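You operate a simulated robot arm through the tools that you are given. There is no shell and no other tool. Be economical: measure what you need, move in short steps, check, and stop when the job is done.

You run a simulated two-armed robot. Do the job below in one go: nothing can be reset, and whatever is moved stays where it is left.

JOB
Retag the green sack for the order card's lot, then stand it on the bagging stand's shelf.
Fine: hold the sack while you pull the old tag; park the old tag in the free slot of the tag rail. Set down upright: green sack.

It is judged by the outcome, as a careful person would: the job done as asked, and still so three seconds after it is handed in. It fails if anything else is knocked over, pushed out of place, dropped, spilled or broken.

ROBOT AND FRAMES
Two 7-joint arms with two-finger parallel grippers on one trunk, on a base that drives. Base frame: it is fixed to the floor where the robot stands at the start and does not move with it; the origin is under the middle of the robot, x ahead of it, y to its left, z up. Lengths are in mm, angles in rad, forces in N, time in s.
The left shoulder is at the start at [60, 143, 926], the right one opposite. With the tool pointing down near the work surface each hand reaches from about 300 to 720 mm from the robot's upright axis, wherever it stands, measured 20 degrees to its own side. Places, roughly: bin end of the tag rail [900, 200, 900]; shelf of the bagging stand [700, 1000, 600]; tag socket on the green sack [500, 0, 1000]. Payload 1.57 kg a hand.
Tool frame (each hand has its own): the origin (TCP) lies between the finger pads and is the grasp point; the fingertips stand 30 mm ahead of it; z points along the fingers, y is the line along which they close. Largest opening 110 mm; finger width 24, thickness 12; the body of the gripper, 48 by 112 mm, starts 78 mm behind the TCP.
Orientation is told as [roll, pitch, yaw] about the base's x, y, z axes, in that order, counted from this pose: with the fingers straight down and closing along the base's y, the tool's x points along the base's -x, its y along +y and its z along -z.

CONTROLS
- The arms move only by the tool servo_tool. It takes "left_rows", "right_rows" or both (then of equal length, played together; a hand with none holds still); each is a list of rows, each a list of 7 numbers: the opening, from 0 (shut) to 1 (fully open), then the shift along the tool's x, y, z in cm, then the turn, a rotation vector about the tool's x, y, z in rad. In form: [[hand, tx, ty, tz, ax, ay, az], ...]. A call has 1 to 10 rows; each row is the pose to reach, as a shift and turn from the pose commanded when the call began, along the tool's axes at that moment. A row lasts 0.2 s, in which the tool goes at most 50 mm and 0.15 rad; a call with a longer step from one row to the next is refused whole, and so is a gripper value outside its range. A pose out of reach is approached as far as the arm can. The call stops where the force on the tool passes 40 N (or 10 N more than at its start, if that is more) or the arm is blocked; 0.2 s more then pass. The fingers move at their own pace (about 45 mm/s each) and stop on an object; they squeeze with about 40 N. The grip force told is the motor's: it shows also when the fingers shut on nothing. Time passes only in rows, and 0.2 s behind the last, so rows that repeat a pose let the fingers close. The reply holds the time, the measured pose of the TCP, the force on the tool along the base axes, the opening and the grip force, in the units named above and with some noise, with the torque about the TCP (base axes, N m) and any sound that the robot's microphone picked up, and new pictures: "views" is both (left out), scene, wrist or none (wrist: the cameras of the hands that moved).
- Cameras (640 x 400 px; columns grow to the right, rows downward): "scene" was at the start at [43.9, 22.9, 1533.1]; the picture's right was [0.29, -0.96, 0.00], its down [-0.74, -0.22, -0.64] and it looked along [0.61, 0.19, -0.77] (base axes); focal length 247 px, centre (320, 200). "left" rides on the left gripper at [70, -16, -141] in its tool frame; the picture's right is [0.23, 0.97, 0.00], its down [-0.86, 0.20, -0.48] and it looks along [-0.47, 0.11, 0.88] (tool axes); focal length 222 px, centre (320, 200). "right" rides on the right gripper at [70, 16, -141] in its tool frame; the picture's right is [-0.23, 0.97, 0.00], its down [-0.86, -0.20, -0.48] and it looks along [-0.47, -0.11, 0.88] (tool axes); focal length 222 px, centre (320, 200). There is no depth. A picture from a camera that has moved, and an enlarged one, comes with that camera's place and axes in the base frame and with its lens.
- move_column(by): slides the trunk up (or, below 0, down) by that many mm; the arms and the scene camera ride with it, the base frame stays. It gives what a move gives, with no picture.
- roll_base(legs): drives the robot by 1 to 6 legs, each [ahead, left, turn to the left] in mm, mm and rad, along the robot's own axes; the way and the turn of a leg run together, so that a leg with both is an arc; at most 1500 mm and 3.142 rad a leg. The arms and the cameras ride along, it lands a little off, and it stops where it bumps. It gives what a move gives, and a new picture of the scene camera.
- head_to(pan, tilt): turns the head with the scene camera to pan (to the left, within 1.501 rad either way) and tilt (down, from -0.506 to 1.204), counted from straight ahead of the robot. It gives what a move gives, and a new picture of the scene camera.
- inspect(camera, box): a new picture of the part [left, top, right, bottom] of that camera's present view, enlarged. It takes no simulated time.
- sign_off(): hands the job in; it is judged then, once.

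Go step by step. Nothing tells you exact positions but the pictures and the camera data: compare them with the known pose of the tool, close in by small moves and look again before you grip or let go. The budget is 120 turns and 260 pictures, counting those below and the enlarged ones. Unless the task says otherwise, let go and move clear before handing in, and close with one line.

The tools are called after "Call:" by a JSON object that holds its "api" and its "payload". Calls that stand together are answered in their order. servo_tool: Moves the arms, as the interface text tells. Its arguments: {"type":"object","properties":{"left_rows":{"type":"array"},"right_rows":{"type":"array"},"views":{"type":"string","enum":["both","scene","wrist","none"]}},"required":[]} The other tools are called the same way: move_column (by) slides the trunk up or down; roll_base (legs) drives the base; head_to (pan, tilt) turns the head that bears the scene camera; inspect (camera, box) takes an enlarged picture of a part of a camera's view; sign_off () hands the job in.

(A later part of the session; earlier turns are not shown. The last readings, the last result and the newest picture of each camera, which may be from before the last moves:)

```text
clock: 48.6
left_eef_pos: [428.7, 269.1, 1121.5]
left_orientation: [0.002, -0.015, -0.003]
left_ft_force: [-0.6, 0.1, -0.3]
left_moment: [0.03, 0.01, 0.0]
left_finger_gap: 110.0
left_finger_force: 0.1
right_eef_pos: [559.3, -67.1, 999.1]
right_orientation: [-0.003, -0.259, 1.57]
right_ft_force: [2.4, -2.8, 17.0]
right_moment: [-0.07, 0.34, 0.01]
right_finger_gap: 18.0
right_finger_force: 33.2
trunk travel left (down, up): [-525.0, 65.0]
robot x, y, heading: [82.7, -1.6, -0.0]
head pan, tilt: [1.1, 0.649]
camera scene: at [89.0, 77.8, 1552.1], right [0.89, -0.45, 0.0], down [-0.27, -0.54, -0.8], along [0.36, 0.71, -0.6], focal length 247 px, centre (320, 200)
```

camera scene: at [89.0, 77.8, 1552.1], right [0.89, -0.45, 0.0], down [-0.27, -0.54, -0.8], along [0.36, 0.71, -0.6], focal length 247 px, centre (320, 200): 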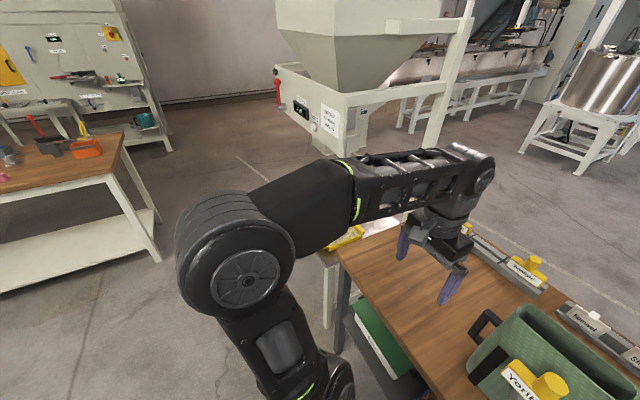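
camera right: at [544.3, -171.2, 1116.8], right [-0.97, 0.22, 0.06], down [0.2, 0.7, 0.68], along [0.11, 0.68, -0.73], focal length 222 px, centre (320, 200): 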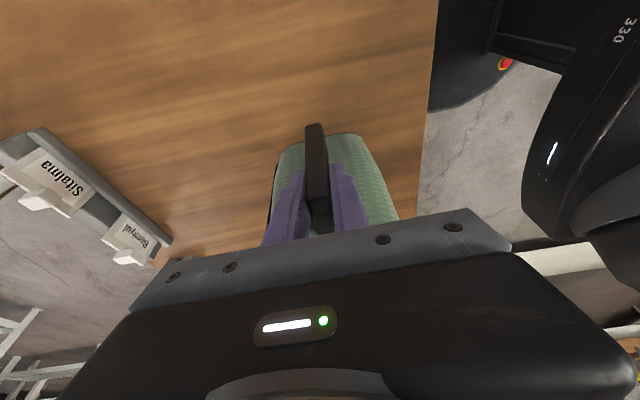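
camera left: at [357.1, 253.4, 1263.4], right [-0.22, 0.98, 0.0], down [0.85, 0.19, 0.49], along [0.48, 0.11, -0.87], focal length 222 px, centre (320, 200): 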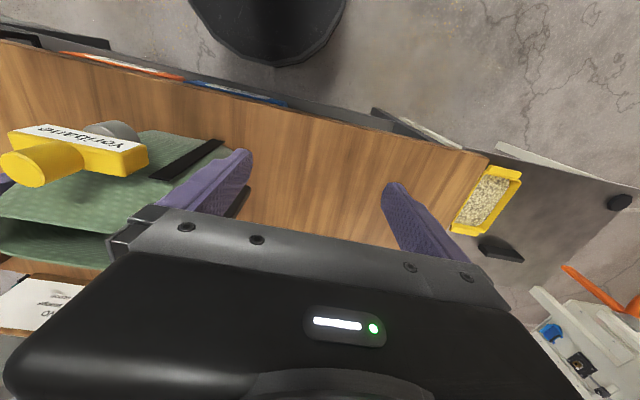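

The shelf plate spans roughly x 450–900, y 900–1380 with a seed tray at the bench end, so there is free room near (620, 1130). Now the left hand turns and goes to the left handle.

Call:
{"api": "servo_tool", "payload": {"left_rows": [[1, -1, -0.5, 1.5, 0, 0, 0.15], [1, -3, -1, 3, 0, 0, 0.3], [1, -5, -2, 3.2, 0, 0, 0.45], [1, -7, -3, 3.2, 0, 0, 0.6], [1, -9, -4, 3.2, 0, 0, 0.75], [1, -11, -5, 3.2, 0, 0, 0.9], [1, -13.1, -5.4, 3.2, 0, 0, 1.05], [1, -13.1, -5.4, 3.2, 0, 0, 1.2], [1, -13.1, -5.4, 3.2, 0, 0, 1.35], [1, -13.1, -5.4, 3.2, 0, 0, 1.5]], "views": "wrist"}}

Call:
{"api": "head_to", "payload": {"pan": 0.1, "tilt": 0.95}}

```text
clock: 50.8
left_eef_pos: [559.5, 215.4, 1087.7]
left_orientation: [0.001, -0.002, -1.503]
left_ft_force: [-0.4, -0.4, 1.0]
left_moment: [0.02, -0.01, -0.02]
left_finger_gap: 110.1
left_finger_force: 0.0
right_eef_pos: [560.5, -66.9, 998.4]
right_orientation: [-0.004, -0.257, 1.573]
right_ft_force: [0.5, -2.2, 16.7]
right_moment: [0.05, 0.33, -0.03]
right_finger_gap: 17.7
right_finger_force: 32.2
trunk travel left (down, up): [-525.0, 65.0]
robot x, y, heading: [82.2, 1.8, -0.005]
head pan, tilt: [1.1, 0.649]
camera left: at [537.9, 284.3, 1231.4], right [0.96, 0.29, 0.0], down [0.25, -0.84, 0.48], along [0.14, -0.46, -0.88], focal length 222 px, centre (320, 200)
```

left: 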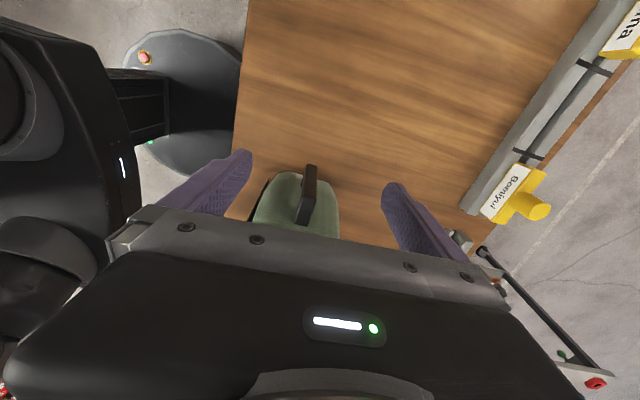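

```text
clock: 52.0
left_eef_pos: [558.3, 216.2, 1089.1]
left_orientation: [0.002, -0.002, -1.501]
left_ft_force: [0.3, -0.7, -0.1]
left_moment: [0.01, 0.01, 0.01]
left_finger_gap: 109.9
left_finger_force: 0.1
right_eef_pos: [559.8, -67.0, 997.7]
right_orientation: [-0.004, -0.257, 1.571]
right_ft_force: [0.0, -0.4, 15.5]
right_moment: [0.12, 0.28, -0.05]
right_finger_gap: 17.9
right_finger_force: 32.5
trunk travel left (down, up): [-525.0, 65.0]
robot x, y, heading: [76.6, -0.2, 0.004]
head pan, tilt: [0.099, 0.949]
camera scene: at [121.8, 8.0, 1528.1], right [0.1, -0.99, 0.0], down [-0.81, -0.08, -0.58], along [0.58, 0.06, -0.81], focal length 247 px, centre (320, 200)
```

scene: 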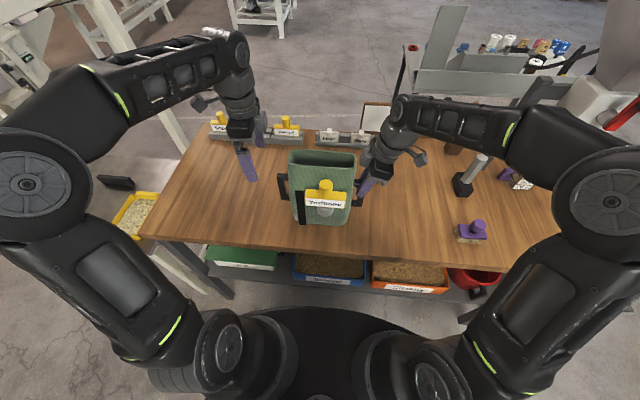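

Call:
{"api": "servo_tool", "payload": {"left_rows": [[1, 0, 0, 0, 0, -0.13, 0.035], [1, -1.5, -0.1, 0, 0, -0.26, 0.07], [1, -5.0, -0.35, 0, 0, -0.26, 0.07], [1, -5.1, -0.35, 3, 0, -0.26, 0.07], [1, -5.1, -0.35, 6, 0, -0.26, 0.07], [1, -5.2, -0.35, 8, 0, -0.26, 0.07], [1, -5.2, -0.35, 9.1, 0, -0.26, 0.07]], "views": "both"}}

```text
clock: 53.6
left_eef_pos: [560.4, 164.2, 997.5]
left_orientation: [0.01, -0.259, -1.573]
left_ft_force: [-0.2, 1.1, 0.5]
left_moment: [-0.01, 0.04, -0.02]
left_finger_gap: 110.3
left_finger_force: 0.1
right_eef_pos: [560.2, -66.2, 997.5]
right_orientation: [-0.002, -0.259, 1.571]
right_ft_force: [-0.6, -0.5, 14.2]
right_moment: [0.1, 0.3, -0.03]
right_finger_gap: 17.8
right_finger_force: 32.6
trunk travel left (down, up): [-525.0, 65.0]
robot x, y, heading: [76.9, 0.6, -0.0]
head pan, tilt: [0.099, 0.949]
camera scene: at [121.9, 8.0, 1528.0], right [0.1, -1.0, 0.0], down [-0.81, -0.08, -0.58], along [0.58, 0.06, -0.81], focal length 247 px, centre (320, 200)
camera left: at [541.9, 266.8, 1117.4], right [0.97, 0.22, -0.05], down [0.19, -0.7, 0.68], along [0.12, -0.68, -0.73], focal length 222 px, centre (320, 200)
```

scene: 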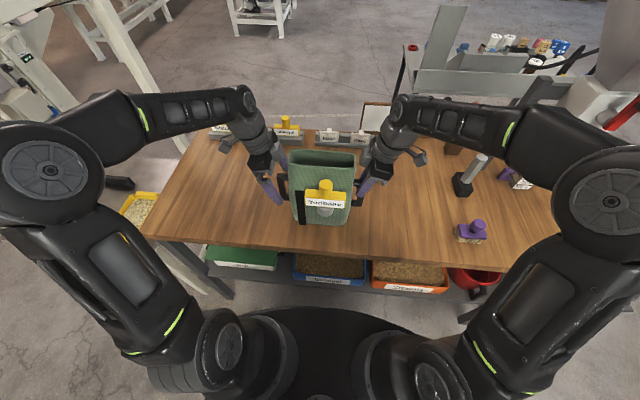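
left: 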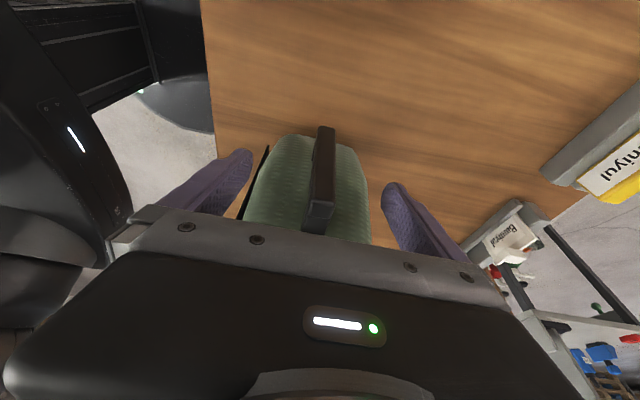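

The left handle is between the fingers; I close the left hand.

Call:
{"api": "servo_tool", "payload": {"left_rows": [[0, 0, 0, 0, 0, 0, 0], [0, 0, 0, 0, 0, 0, 0], [0, 0, 0, 0, 0, 0, 0], [0, 0, 0, 0, 0, 0, 0], [0, 0, 0, 0, 0, 0, 0], [0, 0, 0, 0, 0, 0, 0], [0, 0, 0, 0, 0, 0, 0]], "views": "wrist"}}

```text
clock: 55.2
left_eef_pos: [559.4, 163.1, 998.9]
left_orientation: [0.012, -0.26, -1.571]
left_ft_force: [2.2, 1.9, 2.1]
left_moment: [-0.1, 0.83, 0.19]
left_finger_gap: 17.8
left_finger_force: 29.9
right_eef_pos: [560.1, -67.2, 997.6]
right_orientation: [-0.002, -0.259, 1.571]
right_ft_force: [-2.9, -1.1, 12.8]
right_moment: [-0.06, 0.05, 0.31]
right_finger_gap: 17.7
right_finger_force: 32.3
trunk travel left (down, up): [-525.0, 65.0]
robot x, y, heading: [84.0, 0.8, -0.002]
head pan, tilt: [0.099, 0.949]
camera left: at [541.9, 267.0, 1117.9], right [0.97, 0.22, -0.05], down [0.19, -0.7, 0.68], along [0.12, -0.68, -0.73], focal length 222 px, centre (320, 200)
```

left: 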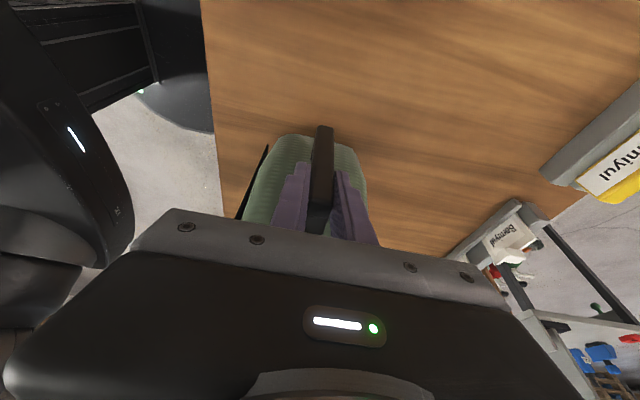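

Both handles are held. I lift with the trunk and check.

Call:
{"api": "move_column", "payload": {"by": 50}}

Call:
{"api": "inspect", "payload": {"camera": "scene", "box": [190, 110, 450, 270]}}

```text
clock: 56.1
left_eef_pos: [560.3, 162.7, 1047.2]
left_orientation: [0.01, -0.261, -1.574]
left_ft_force: [0.2, -2.1, -2.6]
left_moment: [0.3, 0.45, 0.0]
left_finger_gap: 17.9
left_finger_force: 32.6
right_eef_pos: [562.3, -68.2, 1048.1]
right_orientation: [-0.002, -0.259, 1.569]
right_ft_force: [-0.7, 1.4, 0.5]
right_moment: [-0.09, -0.43, 0.1]
right_finger_gap: 17.6
right_finger_force: 32.0
trunk travel left (down, up): [-575.0, 15.0]
robot x, y, heading: [82.3, -1.8, -0.001]
head pan, tilt: [0.099, 0.949]
```

```text
2.46 times, centred on (320, 190) of scene
camera zoom: at [123.2, 8.0, 1577.9], right [0.1, -1.0, 0.0], down [-0.81, -0.08, -0.58], along [0.58, 0.06, -0.81], focal length 609 px, centre (320, 225)
```

zoom: 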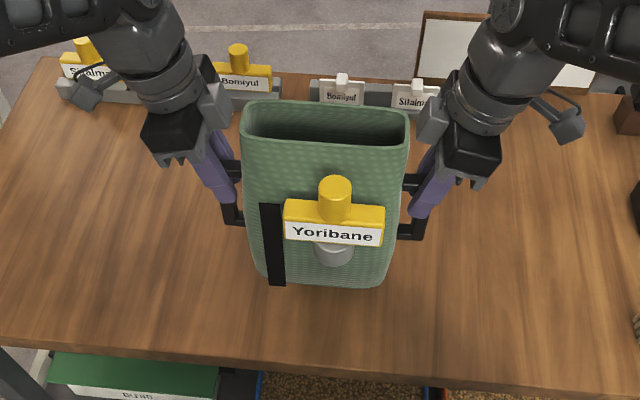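

The sack is up and hanging level, and it's light. I back away from the bench and look at the stand.

Call:
{"api": "roll_base", "payload": {"legs": [[-330, 0, 0]]}}

Call:
{"api": "head_to", "payload": {"pan": 0.9, "tilt": 0.5}}

```text
clock: 58.3
left_eef_pos: [231.6, 163.4, 1048.6]
left_orientation: [0.013, -0.26, -1.574]
left_ft_force: [0.4, 0.0, 1.7]
left_moment: [-0.33, 0.36, 0.13]
left_finger_gap: 17.9
left_finger_force: 32.6
right_eef_pos: [233.3, -68.6, 1048.8]
right_orientation: [-0.002, -0.258, 1.57]
right_ft_force: [-0.5, 1.0, -3.3]
right_moment: [-0.24, -0.43, 0.07]
right_finger_gap: 17.6
right_finger_force: 32.8
trunk travel left (down, up): [-575.0, 15.0]
robot x, y, heading: [-248.6, 1.2, 0.001]
head pan, tilt: [0.099, 0.949]
camera scene: at [-205.9, 7.9, 1578.0], right [0.1, -0.99, 0.0], down [-0.81, -0.08, -0.58], along [0.58, 0.06, -0.81], focal length 247 px, centre (320, 200)
```

scene: 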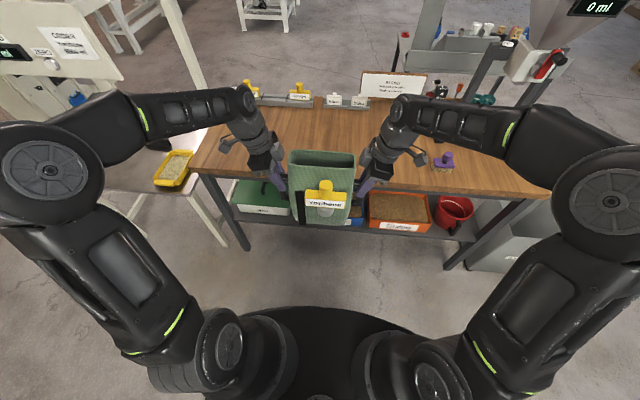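

```text
clock: 59.5
left_eef_pos: [232.9, 162.1, 1047.5]
left_orientation: [0.011, -0.259, -1.572]
left_ft_force: [1.3, -1.1, -0.6]
left_moment: [0.05, 0.38, 0.09]
left_finger_gap: 17.6
left_finger_force: 32.2
right_eef_pos: [232.4, -66.1, 1048.8]
right_orientation: [-0.003, -0.259, 1.571]
right_ft_force: [-0.7, 0.8, -1.3]
right_moment: [-0.04, -0.46, 0.09]
right_finger_gap: 17.7
right_finger_force: 32.5
trunk travel left (down, up): [-575.0, 15.0]
robot x, y, heading: [-248.9, -1.6, 0.002]
head pan, tilt: [0.901, 0.499]
camera scene: at [-220.5, 71.9, 1615.4], right [0.78, -0.62, 0.0], down [-0.3, -0.38, -0.88], along [0.55, 0.69, -0.48], focal length 247 px, centre (320, 200)
```

scene: 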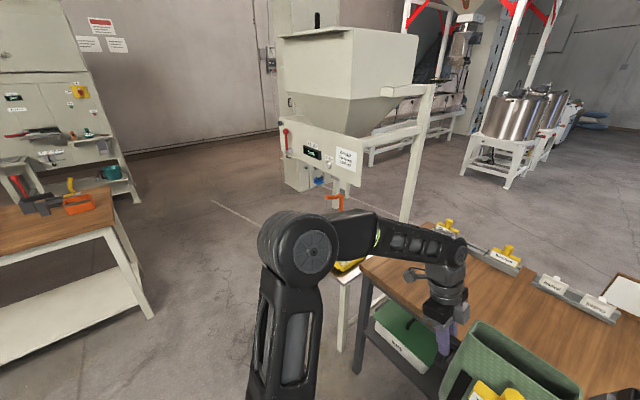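

Path to the left looks clear. I drive left 600 mm and look at the stand head-on.

Call:
{"api": "roll_base", "payload": {"legs": [[0, 600, 0]]}}

Call:
{"api": "head_to", "payload": {"pan": 0.45, "tilt": 0.6}}

```text
clock: 62.9
left_eef_pos: [229.4, 770.4, 1047.1]
left_orientation: [0.01, -0.259, -1.569]
left_ft_force: [-0.1, -0.4, -1.5]
left_moment: [0.0, 0.36, 0.06]
left_finger_gap: 17.9
left_finger_force: 32.3
right_eef_pos: [232.0, 541.7, 1046.4]
right_orientation: [-0.002, -0.26, 1.576]
right_ft_force: [-0.5, 0.8, -1.5]
right_moment: [0.01, -0.41, 0.07]
right_finger_gap: 17.4
right_finger_force: 32.7
trunk travel left (down, up): [-575.0, 15.0]
robot x, y, heading: [-249.2, 603.4, 0.009]
head pan, tilt: [0.901, 0.499]
camera scene: at [-222.8, 678.2, 1615.4], right [0.79, -0.62, 0.0], down [-0.3, -0.38, -0.88], along [0.54, 0.69, -0.48], focal length 247 px, centre (320, 200)
```

scene: 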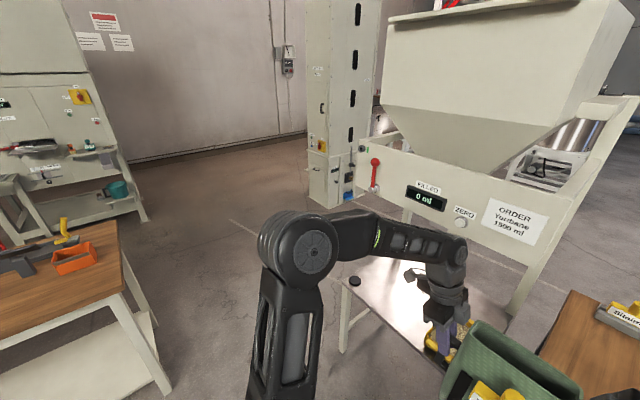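

```text
clock: 63.8
left_eef_pos: [230.8, 771.2, 1046.3]
left_orientation: [0.011, -0.261, -1.568]
left_ft_force: [0.8, -0.2, -0.5]
left_moment: [0.01, 0.38, 0.06]
left_finger_gap: 17.6
left_finger_force: 32.6
right_eef_pos: [231.3, 541.0, 1047.1]
right_orientation: [-0.002, -0.258, 1.575]
right_ft_force: [-1.0, -0.5, -1.7]
right_moment: [-0.07, -0.47, 0.06]
right_finger_gap: 17.9
right_finger_force: 32.5
trunk travel left (down, up): [-575.0, 15.0]
robot x, y, heading: [-252.7, 604.3, 0.006]
head pan, tilt: [0.45, 0.6]
camera scene: at [-199.6, 644.8, 1606.4], right [0.44, -0.9, 0.0], down [-0.51, -0.25, -0.83], along [0.74, 0.36, -0.56], focal length 247 px, centre (320, 200)
```

scene: 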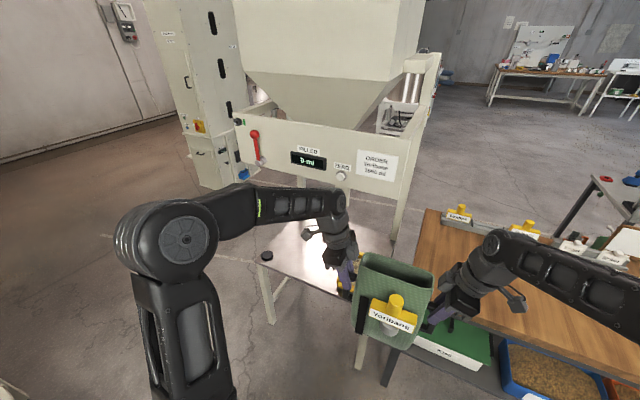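

Call:
{"api": "roll_base", "payload": {"legs": [[0, 470, 0]]}}

Call:
{"api": "head_to", "payload": {"pan": 0.0, "tilt": 0.55}}

```text
clock: 66.6
left_eef_pos: [228.8, 1245.0, 1047.4]
left_orientation: [0.01, -0.26, -1.574]
left_ft_force: [0.8, 0.3, -1.7]
left_moment: [-0.04, 0.36, 0.04]
left_finger_gap: 17.6
left_finger_force: 31.9
right_eef_pos: [229.2, 1013.8, 1048.3]
right_orientation: [-0.002, -0.26, 1.571]
right_ft_force: [-0.7, 0.7, -0.7]
right_moment: [-0.05, -0.4, 0.05]
right_finger_gap: 17.6
right_finger_force: 32.7
trunk travel left (down, up): [-575.0, 15.0]
robot x, y, heading: [-250.9, 1083.3, 0.003]
head pan, tilt: [0.45, 0.6]
camera scene: at [-201.2, 1119.6, 1606.3], right [0.44, -0.9, 0.0], down [-0.51, -0.25, -0.82], along [0.74, 0.36, -0.57], focal length 247 px, centre (320, 200)
```

scene: 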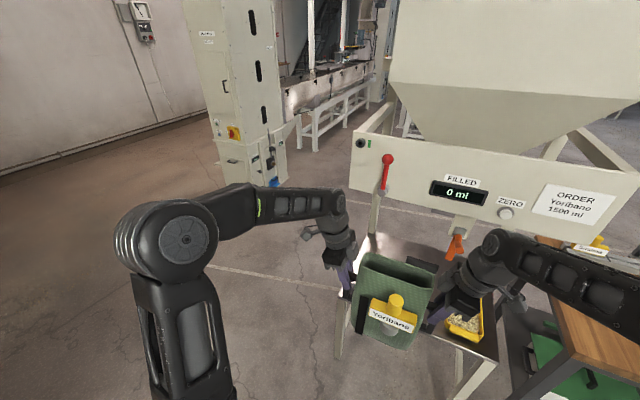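

```text
clock: 67.5
left_eef_pos: [226.9, 1243.3, 1047.0]
left_orientation: [0.011, -0.258, -1.571]
left_ft_force: [0.5, 0.2, -1.0]
left_moment: [0.02, 0.39, 0.07]
left_finger_gap: 17.8
left_finger_force: 31.8
right_eef_pos: [229.6, 1014.2, 1047.1]
right_orientation: [0.0, -0.26, 1.572]
right_ft_force: [-0.6, 0.6, -1.2]
right_moment: [-0.01, -0.43, 0.11]
right_finger_gap: 17.9
right_finger_force: 32.9
trunk travel left (down, up): [-575.0, 15.0]
robot x, y, heading: [-251.2, 1077.4, 0.001]
head pan, tilt: [0.0, 0.55]
camera scene: at [-190.9, 1080.3, 1610.9], right [0.0, -1.0, 0.0], down [-0.52, 0.0, -0.85], along [0.85, 0.0, -0.52], focal length 247 px, centre (320, 200)
```

scene: 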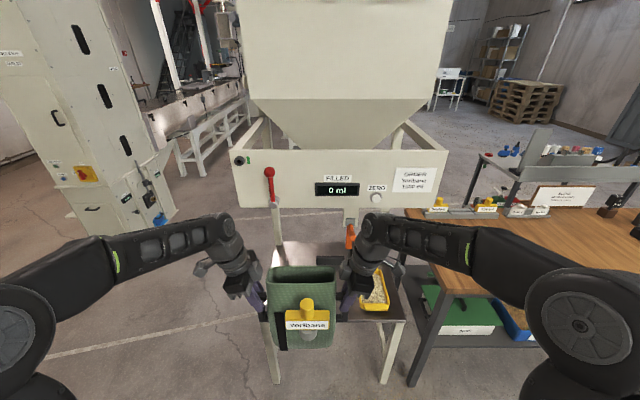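

The shelf lies at x≥456, y 707–1321; the tray occupies y≈735–885 and an orange lever hangs near (590, 958, 950). I'll set the sack at about (550, 1190), clear of both: shift left, lower, then go forward.

Call:
{"api": "roll_base", "payload": {"legs": [[0, 61, 0]]}}

Call:
{"api": "move_column", "payload": {"by": -235}}

Call:
{"api": "head_to", "payload": {"pan": 0.0, "tilt": 0.65}}

```text
clock: 68.5
left_eef_pos: [227.7, 1305.2, 1047.1]
left_orientation: [0.011, -0.261, -1.572]
left_ft_force: [0.6, 0.0, 0.2]
left_moment: [-0.15, 0.31, -0.04]
left_finger_gap: 17.9
left_finger_force: 32.5
right_eef_pos: [229.3, 1075.3, 1047.8]
right_orientation: [-0.001, -0.255, 1.57]
right_ft_force: [0.3, 0.3, -2.2]
right_moment: [-0.11, -0.35, 0.05]
right_finger_gap: 17.9
right_finger_force: 32.8
trunk travel left (down, up): [-575.0, 15.0]
robot x, y, heading: [-250.2, 1140.6, -0.001]
head pan, tilt: [0.0, 0.55]
camera scene: at [-191.0, 1143.4, 1610.9], right [0.0, -1.0, 0.0], down [-0.52, 0.0, -0.85], along [0.85, 0.0, -0.52], focal length 247 px, centre (320, 200)
```

scene: 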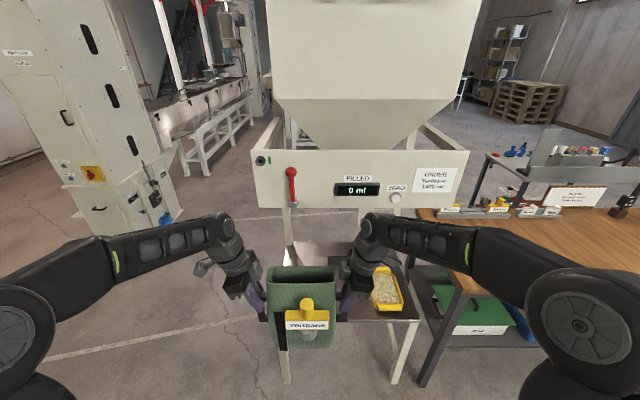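

```text
clock: 70.9
left_eef_pos: [229.4, 1303.6, 812.8]
left_orientation: [0.011, -0.261, -1.572]
left_ft_force: [0.6, -0.1, -0.8]
left_moment: [0.01, 0.39, 0.01]
left_finger_gap: 17.9
left_finger_force: 32.4
right_eef_pos: [229.1, 1073.1, 812.4]
right_orientation: [-0.003, -0.258, 1.571]
right_ft_force: [-1.4, -0.6, -1.9]
right_moment: [0.04, -0.44, 0.04]
right_finger_gap: 17.7
right_finger_force: 32.4
trunk travel left (down, up): [-340.0, 250.0]
robot x, y, heading: [-249.3, 1138.6, 0.002]
head pan, tilt: [0.0, 0.55]
```

```text
clock: 71.6
left_eef_pos: [227.2, 1304.0, 813.5]
left_orientation: [0.01, -0.259, -1.573]
left_ft_force: [0.4, 0.3, -1.5]
left_moment: [-0.03, 0.39, 0.1]
left_finger_gap: 17.7
left_finger_force: 32.5
right_eef_pos: [230.3, 1073.4, 812.6]
right_orientation: [-0.002, -0.257, 1.57]
right_ft_force: [0.4, 0.0, -0.4]
right_moment: [0.01, -0.42, 0.08]
right_finger_gap: 17.6
right_finger_force: 32.1
trunk travel left (down, up): [-340.0, 250.0]
robot x, y, heading: [-254.0, 1142.0, -0.0]
head pan, tilt: [0.0, 0.649]
camera scene: at [-194.1, 1141.1, 1367.1], right [0.0, -1.0, 0.0], down [-0.6, 0.0, -0.8], along [0.8, 0.0, -0.6], focal length 247 px, centre (320, 200)
```

scene: 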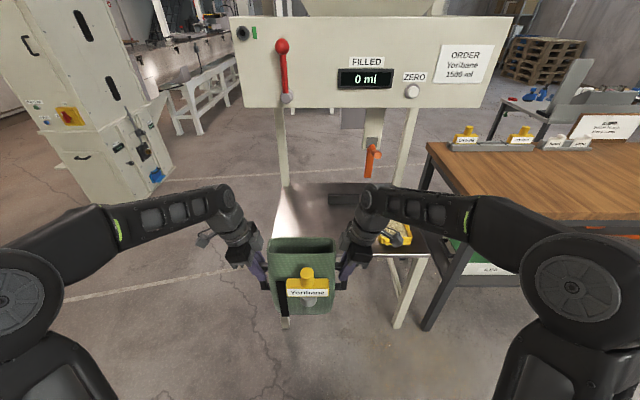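

I add 15 mm to the left for clearance from the lever, then drive forward most of the way and check.

Call:
{"api": "roll_base", "payload": {"legs": [[0, 16, 0], [230, 0, 0]]}}

Call:
{"api": "head_to", "payload": {"pan": 0.0, "tilt": 0.95}}

```text
clock: 73.7
left_eef_pos: [457.5, 1322.2, 812.0]
left_orientation: [0.011, -0.26, -1.571]
left_ft_force: [0.4, -0.3, -1.0]
left_moment: [0.0, 0.39, 0.08]
left_finger_gap: 17.8
left_finger_force: 31.7
right_eef_pos: [458.9, 1090.5, 811.8]
right_orientation: [0.001, -0.258, 1.573]
right_ft_force: [-0.7, 1.1, -1.1]
right_moment: [0.03, -0.38, 0.09]
right_finger_gap: 17.6
right_finger_force: 32.5
trunk travel left (down, up): [-340.0, 250.0]
robot x, y, heading: [-22.9, 1155.1, 0.004]
head pan, tilt: [0.0, 0.649]
camera scene: at [35.7, 1157.7, 1367.0], right [0.0, -1.0, 0.0], down [-0.61, 0.0, -0.8], along [0.8, 0.0, -0.61], focal length 247 px, centre (320, 200)
```

scene: 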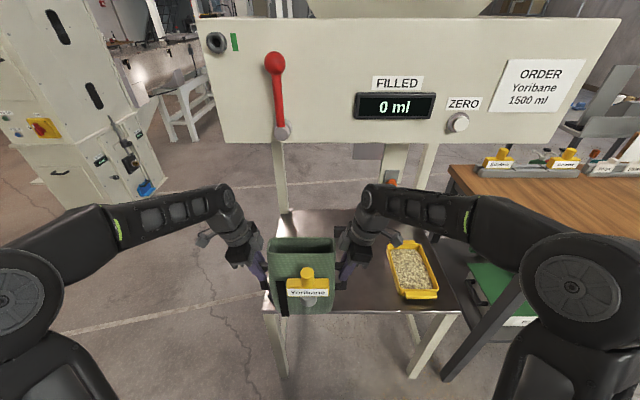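

```text
clock: 74.5
left_eef_pos: [458.2, 1321.7, 812.4]
left_orientation: [0.009, -0.26, -1.57]
left_ft_force: [0.7, 0.7, -1.1]
left_moment: [0.01, 0.43, 0.11]
left_finger_gap: 17.5
left_finger_force: 32.0
right_eef_pos: [459.3, 1090.9, 813.4]
right_orientation: [-0.003, -0.26, 1.573]
right_ft_force: [-0.6, -0.1, -0.9]
right_moment: [0.02, -0.47, 0.14]
right_finger_gap: 17.9
right_finger_force: 32.6
trunk travel left (down, up): [-340.0, 250.0]
robot x, y, heading: [-23.0, 1158.0, 0.003]
head pan, tilt: [0.0, 0.949]
camera scene: at [21.1, 1157.6, 1343.0], right [0.0, -1.0, 0.0], down [-0.81, 0.0, -0.58], along [0.58, 0.0, -0.81], focal length 247 px, centre (320, 200)
```

scene: 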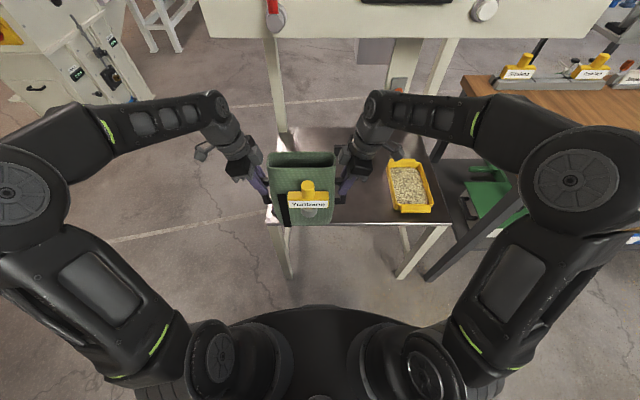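

Call:
{"api": "roll_base", "payload": {"legs": [[55, 0, 0]]}}

Call:
{"api": "inspect", "payload": {"camera": "right", "box": [0, 0, 640, 400]}}

Call:
{"api": "inspect", "payload": {"camera": "left", "box": [0, 0, 640, 400]}}

Call:
{"api": "inspect", "payload": {"camera": "scene", "box": [190, 20, 470, 240]}}

```text
clock: 75.4
left_eef_pos: [511.4, 1320.1, 811.1]
left_orientation: [0.009, -0.259, -1.57]
left_ft_force: [0.9, 0.0, -0.8]
left_moment: [-0.04, 0.39, 0.08]
left_finger_gap: 17.8
left_finger_force: 32.0
right_eef_pos: [512.3, 1091.7, 813.9]
right_orientation: [0.0, -0.259, 1.572]
right_ft_force: [0.3, -0.5, -0.7]
right_moment: [0.04, -0.45, 0.1]
right_finger_gap: 17.9
right_finger_force: 32.2
trunk travel left (down, up): [-340.0, 250.0]
robot x, y, heading: [34.5, 1151.9, 0.007]
head pan, tilt: [0.0, 0.949]
camera scene: at [76.4, 1157.8, 1342.9], right [0.0, -1.0, 0.0], down [-0.81, 0.0, -0.58], along [0.58, 0.0, -0.81], focal length 247 px, centre (320, 200)
```

scene: 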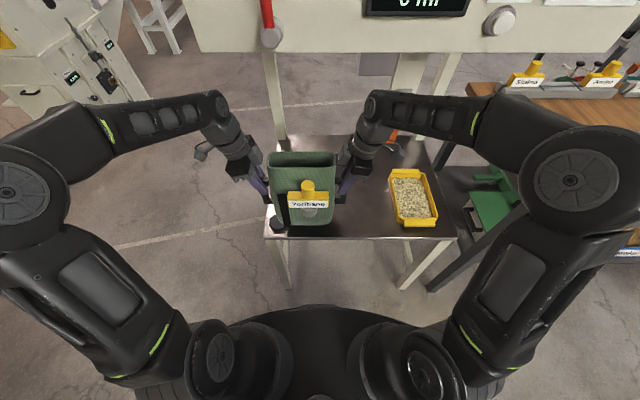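

```text
1.00 times, centred on (320, 200) of right (not enlarged: the box is as wide or as high as the picture)
camera zoom: at [497.7, 987.0, 930.3], right [-0.97, 0.22, 0.06], down [0.2, 0.71, 0.68], along [0.11, 0.67, -0.73], focal length 222 px, centre (320, 200)
```

zoom: 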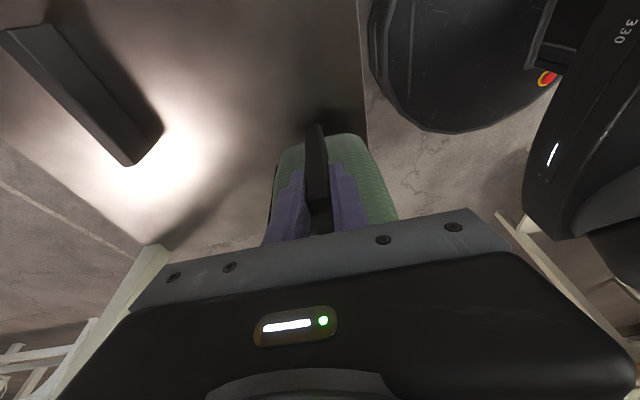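

```text
1.00 times, centred on (320, 200) of left (not enlarged: the box is as wide or as high as the picture)
camera zoom: at [494.6, 1425.1, 931.8], right [0.97, 0.22, -0.05], down [0.2, -0.7, 0.68], along [0.12, -0.68, -0.73], focal length 222 px, centre (320, 200)
```

zoom: 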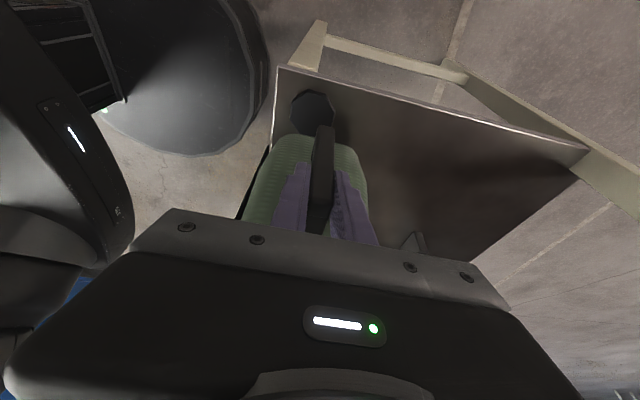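

```text
1.82 times, centred on (330, 130) of scene
camera zoom: at [76.4, 1157.8, 1342.9], right [0.0, -1.0, 0.0], down [-0.81, 0.0, -0.58], along [0.58, 0.0, -0.81], focal length 450 px, centre (302, 327)
```

zoom: 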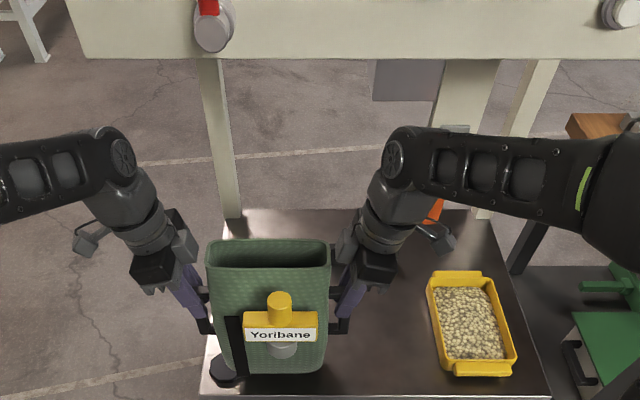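

A black knob about 60 mm across stands at the shelf's front-left corner (≈(496, 1301)), so I shift right 18 mm and go only 16 mm further forward; that clears both knob and lever.

Call:
{"api": "roll_base", "payload": {"legs": [[17, -18, 0]]}}

Call:
{"api": "inspect", "payload": {"camera": "left", "box": [220, 60, 420, 240]}}

Call:
{"api": "inspect", "payload": {"camera": "scene", "box": [230, 60, 440, 250]}}

```text
clock: 76.2
left_eef_pos: [530.0, 1303.7, 813.1]
left_orientation: [0.009, -0.26, -1.571]
left_ft_force: [1.3, -1.6, -1.0]
left_moment: [0.06, 0.41, 0.11]
left_finger_gap: 17.6
left_finger_force: 32.8
right_eef_pos: [530.8, 1072.2, 811.3]
right_orientation: [0.002, -0.258, 1.573]
right_ft_force: [-0.3, 0.3, -1.5]
right_moment: [-0.03, -0.46, 0.1]
right_finger_gap: 17.9
right_finger_force: 32.0
trunk travel left (down, up): [-340.0, 250.0]
robot x, y, heading: [53.4, 1136.9, 0.009]
head pan, tilt: [0.0, 0.949]
camera scene: at [93.0, 1139.3, 1342.9], right [0.0, -1.0, 0.0], down [-0.81, 0.0, -0.58], along [0.58, 0.0, -0.81], focal length 247 px, centre (320, 200)
```

scene: 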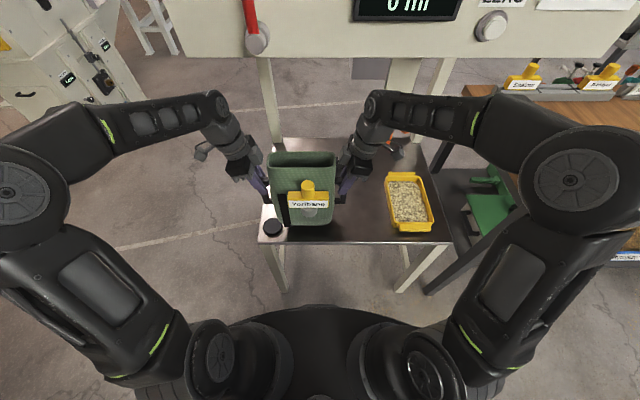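

```text
2.22 times, centred on (320, 150) of left
camera zoom: at [511.3, 1406.7, 932.0], right [0.97, 0.22, -0.05], down [0.2, -0.7, 0.68], along [0.12, -0.68, -0.73], focal length 494 px, centre (320, 311)
```

zoom: 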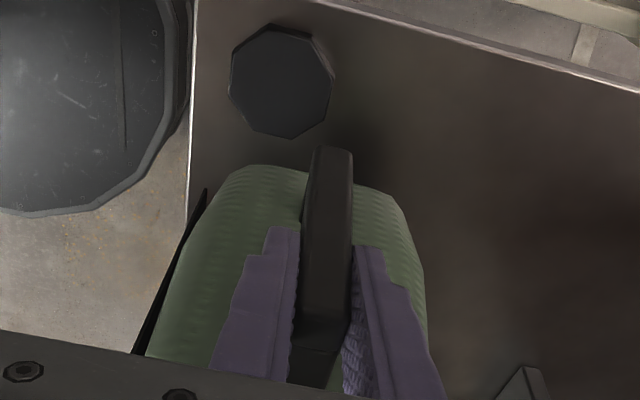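

```text
2.11 times, centred on (335, 155) of scene
camera zoom: at [93.0, 1139.3, 1342.9], right [0.0, -1.0, 0.0], down [-0.81, 0.0, -0.58], along [0.58, 0.0, -0.81], focal length 521 px, centre (288, 295)
```

zoom: 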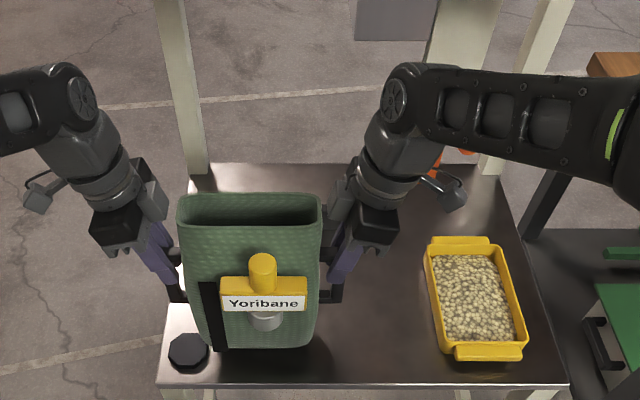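

The sack's lower left edge still overlaps the knob by a few mm, so I shift another 16 mm to the right.

Call:
{"api": "roll_base", "payload": {"legs": [[-3, -17, -0.008]]}}

Call:
{"api": "inspect", "payload": {"camera": "left", "box": [220, 60, 420, 240]}}

Call:
{"api": "head_to", "payload": {"pan": -0.5, "tilt": 0.6}}

```text
clock: 77.0
left_eef_pos: [526.8, 1287.0, 811.1]
left_orientation: [0.009, -0.261, -1.576]
left_ft_force: [0.5, 8.5, -3.6]
left_moment: [0.75, 0.38, 0.01]
left_finger_gap: 17.9
left_finger_force: 32.1
right_eef_pos: [527.4, 1055.7, 811.7]
right_orientation: [0.001, -0.255, 1.568]
right_ft_force: [-1.8, -6.9, 1.2]
right_moment: [-0.39, -0.45, 0.11]
right_finger_gap: 17.7
right_finger_force: 32.6
trunk travel left (down, up): [-340.0, 250.0]
robot x, y, heading: [46.5, 1119.6, -0.005]
head pan, tilt: [0.0, 0.949]
camera scene: at [90.3, 1126.1, 1342.9], right [0.0, -1.0, 0.0], down [-0.81, 0.0, -0.58], along [0.58, 0.0, -0.81], focal length 247 px, centre (320, 200)
```

scene: 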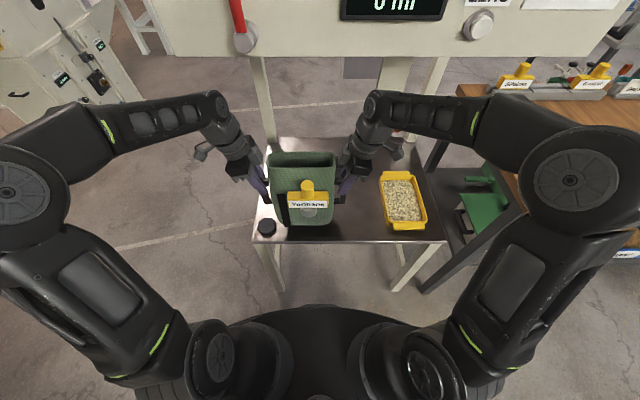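

```text
2.22 times, centred on (320, 150) of left
camera zoom: at [510.5, 1389.7, 930.8], right [0.98, 0.22, -0.05], down [0.19, -0.7, 0.69], along [0.11, -0.68, -0.73], focal length 494 px, centre (320, 311)
```

zoom: 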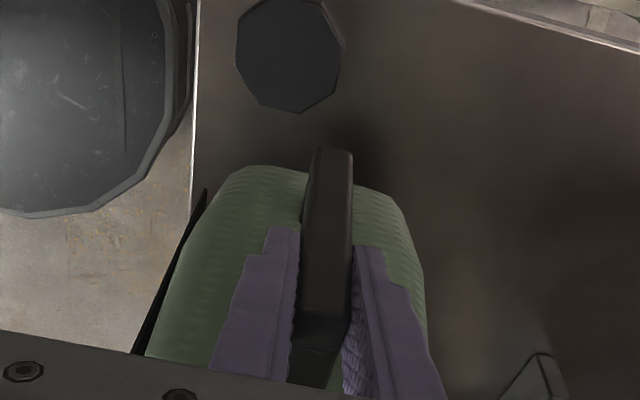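

```text
clock: 78.0
left_eef_pos: [526.8, 1284.8, 811.2]
left_orientation: [0.008, -0.262, -1.577]
left_ft_force: [-0.3, 5.2, 1.4]
left_moment: [-0.06, 0.33, -0.06]
left_finger_gap: 17.8
left_finger_force: 32.4
right_eef_pos: [525.4, 1055.6, 813.7]
right_orientation: [-0.002, -0.257, 1.57]
right_ft_force: [1.5, -5.0, -3.8]
right_moment: [-0.34, -0.43, -0.1]
right_finger_gap: 17.6
right_finger_force: 32.7
trunk travel left (down, up): [-340.0, 250.0]
robot x, y, heading: [49.9, 1122.7, -0.003]
head pan, tilt: [-0.499, 0.6]
camera scene: at [94.6, 1083.1, 1371.4], right [-0.48, -0.88, 0.0], down [-0.5, 0.27, -0.83], along [0.72, -0.4, -0.56], focal length 247 px, centre (320, 200)
```

scene: 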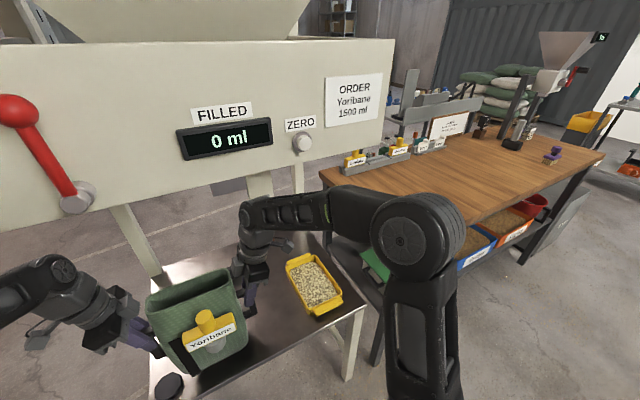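

A small sideways load appeared between the hands; I check whether the right forearm is touching the lever.

Call:
{"api": "inspect", "payload": {"camera": "scene", "box": [200, 160, 340, 300]}}

Call:
{"api": "head_to", "payload": {"pan": -0.1, "tilt": 0.3}}

```text
2.86 times, centred on (270, 230) of scene
camera zoom: at [94.6, 1083.1, 1371.4], right [-0.48, -0.88, 0.0], down [-0.5, 0.27, -0.83], along [0.72, -0.4, -0.56], focal length 707 px, centre (463, 114)
```

zoom: 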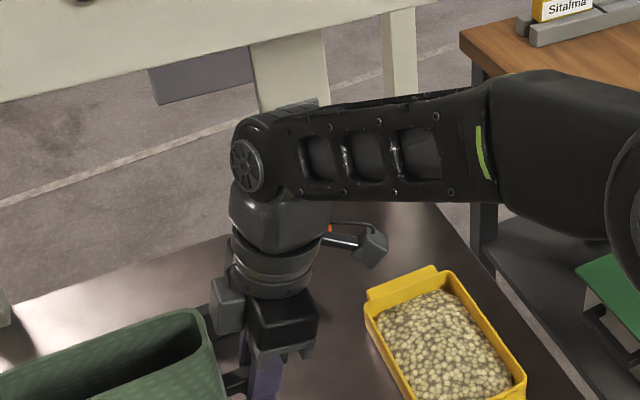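

```text
clock: 78.8
left_eef_pos: [527.8, 1285.9, 811.6]
left_orientation: [0.009, -0.262, -1.577]
left_ft_force: [1.0, 6.4, -0.9]
left_moment: [-0.06, 0.28, 0.01]
left_finger_gap: 17.6
left_finger_force: 32.3
right_eef_pos: [526.0, 1054.4, 813.2]
right_orientation: [-0.003, -0.257, 1.57]
right_ft_force: [0.0, -5.9, -2.3]
right_moment: [-0.09, -0.43, -0.01]
right_finger_gap: 17.8
right_finger_force: 32.9
trunk travel left (down, up): [-340.0, 250.0]
robot x, y, heading: [42.0, 1125.0, -0.004]
head pan, tilt: [-0.099, 0.3]
camera scene: at [109.7, 1116.3, 1398.8], right [-0.1, -0.99, 0.0], down [-0.29, 0.03, -0.96], along [0.95, -0.1, -0.3], focal length 247 px, centre (320, 200)
```

scene: 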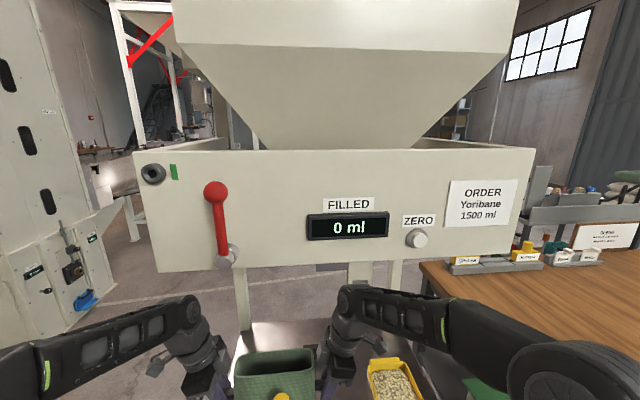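

Call:
{"api": "roll_base", "payload": {"legs": [[-15, 0, 0]]}}

Call:
{"api": "inspect", "payload": {"camera": "scene", "box": [300, 240, 460, 380]}}

```text
clock: 79.6
left_eef_pos: [512.0, 1284.4, 811.5]
left_orientation: [0.009, -0.26, -1.577]
left_ft_force: [0.5, 1.8, -2.8]
left_moment: [0.14, 0.31, 0.07]
left_finger_gap: 17.7
left_finger_force: 32.0
right_eef_pos: [510.4, 1053.7, 813.5]
right_orientation: [-0.003, -0.259, 1.567]
right_ft_force: [-0.6, -1.0, 1.9]
right_moment: [0.4, -0.32, 0.09]
right_finger_gap: 17.5
right_finger_force: 32.3
trunk travel left (down, up): [-340.0, 250.0]
robot x, y, heading: [31.3, 1118.6, -0.006]
head pan, tilt: [-0.099, 0.3]
camera scene: at [93.9, 1114.2, 1398.9], right [-0.1, -0.99, 0.0], down [-0.29, 0.03, -0.96], along [0.95, -0.1, -0.3], focal length 247 px, centre (320, 200)
```

scene: 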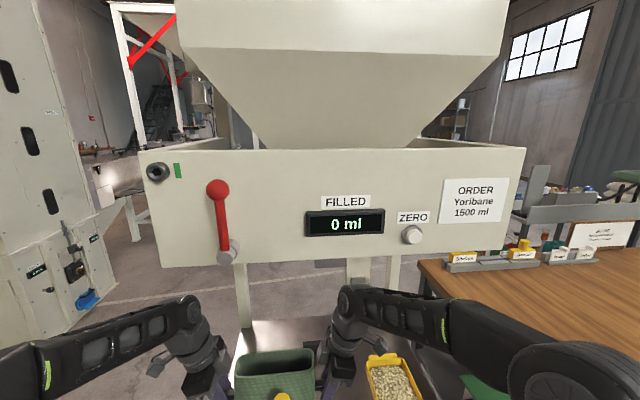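

```text
2.86 times, centred on (380, 310) of scene
camera zoom: at [93.9, 1114.2, 1398.9], right [-0.1, -0.99, 0.0], down [-0.29, 0.03, -0.96], along [0.95, -0.1, -0.3], focal length 707 px, centre (149, -114)
```

zoom: 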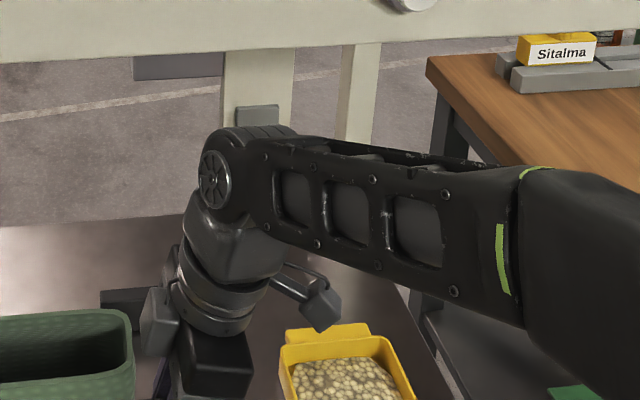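

Backing off relieved the load, so the right wrist was brushing the lever. I'll back out and turn the robot (and sack) 0.35 rad to the right, so the right hand stays well in front of the lever, then re-enter.

Call:
{"api": "roll_base", "payload": {"legs": [[-140, 0, 0], [0, 0, -0.35], [0, 240, 0]]}}

Call:
{"api": "head_to", "payload": {"pan": 0.1, "tilt": 0.75}}

```text
clock: 83.4
left_eef_pos: [480.7, 1334.6, 812.8]
left_orientation: [0.008, -0.261, -1.927]
left_ft_force: [0.0, 0.0, -0.5]
left_moment: [0.07, 0.28, 0.06]
left_finger_gap: 17.9
left_finger_force: 32.4
right_eef_pos: [401.6, 1118.3, 812.9]
right_orientation: [0.0, -0.259, 1.22]
right_ft_force: [-0.8, 0.2, -1.0]
right_moment: [-0.17, -0.33, 0.03]
right_finger_gap: 17.9
right_finger_force: 32.6
trunk travel left (down, up): [-340.0, 250.0]
robot x, y, heading: [-25.2, 1348.5, -0.355]
head pan, tilt: [-0.099, 0.3]
camera scene: at [30.1, 1318.2, 1398.9], right [-0.44, -0.9, 0.0], down [-0.27, 0.13, -0.96], along [0.86, -0.42, -0.3], focal length 247 px, centre (320, 200)
```

scene: 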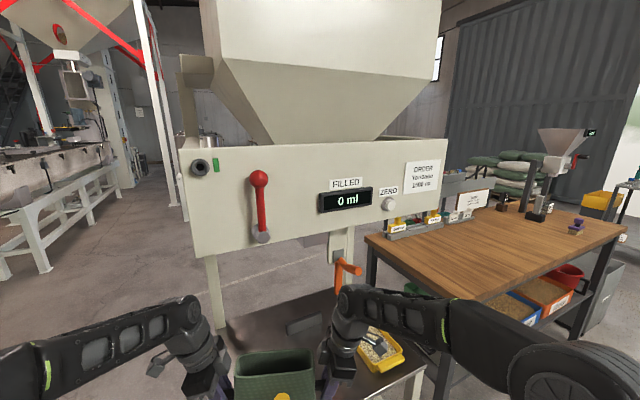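

```text
clock: 84.3
left_eef_pos: [479.8, 1334.5, 812.4]
left_orientation: [0.008, -0.26, -1.925]
left_ft_force: [0.8, -0.1, -1.3]
left_moment: [0.13, 0.29, 0.05]
left_finger_gap: 17.8
left_finger_force: 32.2
right_eef_pos: [401.3, 1118.0, 812.5]
right_orientation: [-0.002, -0.257, 1.219]
right_ft_force: [0.1, 1.7, -0.6]
right_moment: [-0.13, -0.33, 0.03]
right_finger_gap: 17.8
right_finger_force: 32.3
trunk travel left (down, up): [-340.0, 250.0]
robot x, y, heading: [-25.9, 1346.5, -0.354]
head pan, tilt: [0.099, 0.75]
camera scene: at [26.2, 1337.8, 1358.6], right [-0.25, -0.97, 0.0], down [-0.66, 0.17, -0.73], along [0.71, -0.18, -0.68], focal length 247 px, centre (320, 200)
```

scene: 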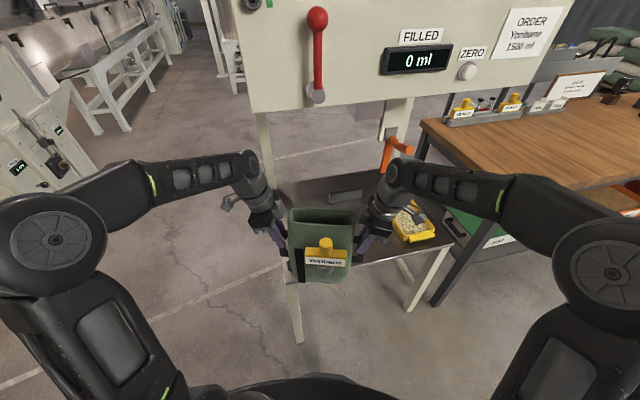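

Call:
{"api": "roll_base", "payload": {"legs": [[118, 0, 0]]}}

Call:
{"api": "inspect", "payload": {"camera": "left", "box": [200, 40, 440, 240]}}

Call:
{"api": "inspect", "payload": {"camera": "scene", "box": [230, 90, 470, 300]}}

```text
clock: 85.5
left_eef_pos: [591.4, 1293.7, 811.0]
left_orientation: [0.006, -0.258, -1.924]
left_ft_force: [0.8, -0.4, -0.4]
left_moment: [0.06, 0.32, 0.03]
left_finger_gap: 17.4
left_finger_force: 32.2
right_eef_pos: [511.2, 1078.1, 811.2]
right_orientation: [0.001, -0.259, 1.218]
right_ft_force: [0.6, 0.9, -2.4]
right_moment: [-0.07, -0.36, 0.09]
right_finger_gap: 17.5
right_finger_force: 32.0
trunk travel left (down, up): [-340.0, 250.0]
robot x, y, heading: [85.8, 1309.6, -0.357]
head pan, tilt: [0.099, 0.75]
camera scene: at [137.7, 1296.6, 1358.4], right [-0.25, -0.97, 0.0], down [-0.66, 0.17, -0.73], along [0.71, -0.18, -0.68], focal length 247 px, centre (320, 200)
```

scene: 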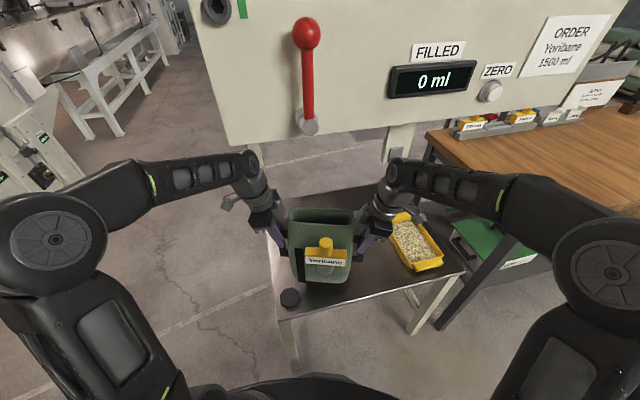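

```text
2.00 times, centred on (320, 140) of left
camera zoom: at [611.1, 1396.7, 931.2], right [0.99, -0.13, -0.05], down [-0.06, -0.73, 0.68], along [-0.13, -0.67, -0.73], focal length 444 px, centre (320, 320)
```

zoom: 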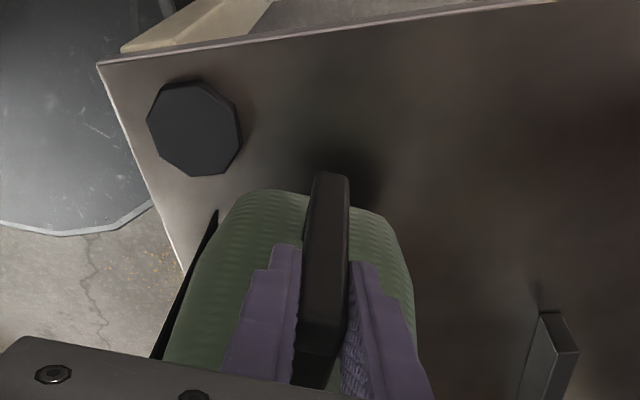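

```text
1.90 times, centred on (350, 195) of scene
camera zoom: at [137.7, 1296.6, 1358.4], right [-0.25, -0.97, 0.0], down [-0.66, 0.17, -0.73], along [0.71, -0.18, -0.68], focal length 471 px, centre (263, 210)
```

zoom: 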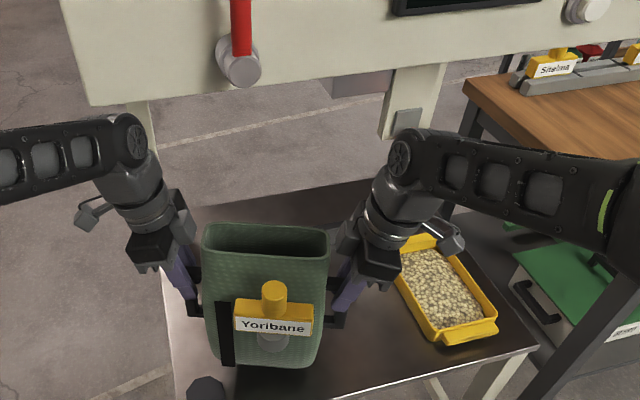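

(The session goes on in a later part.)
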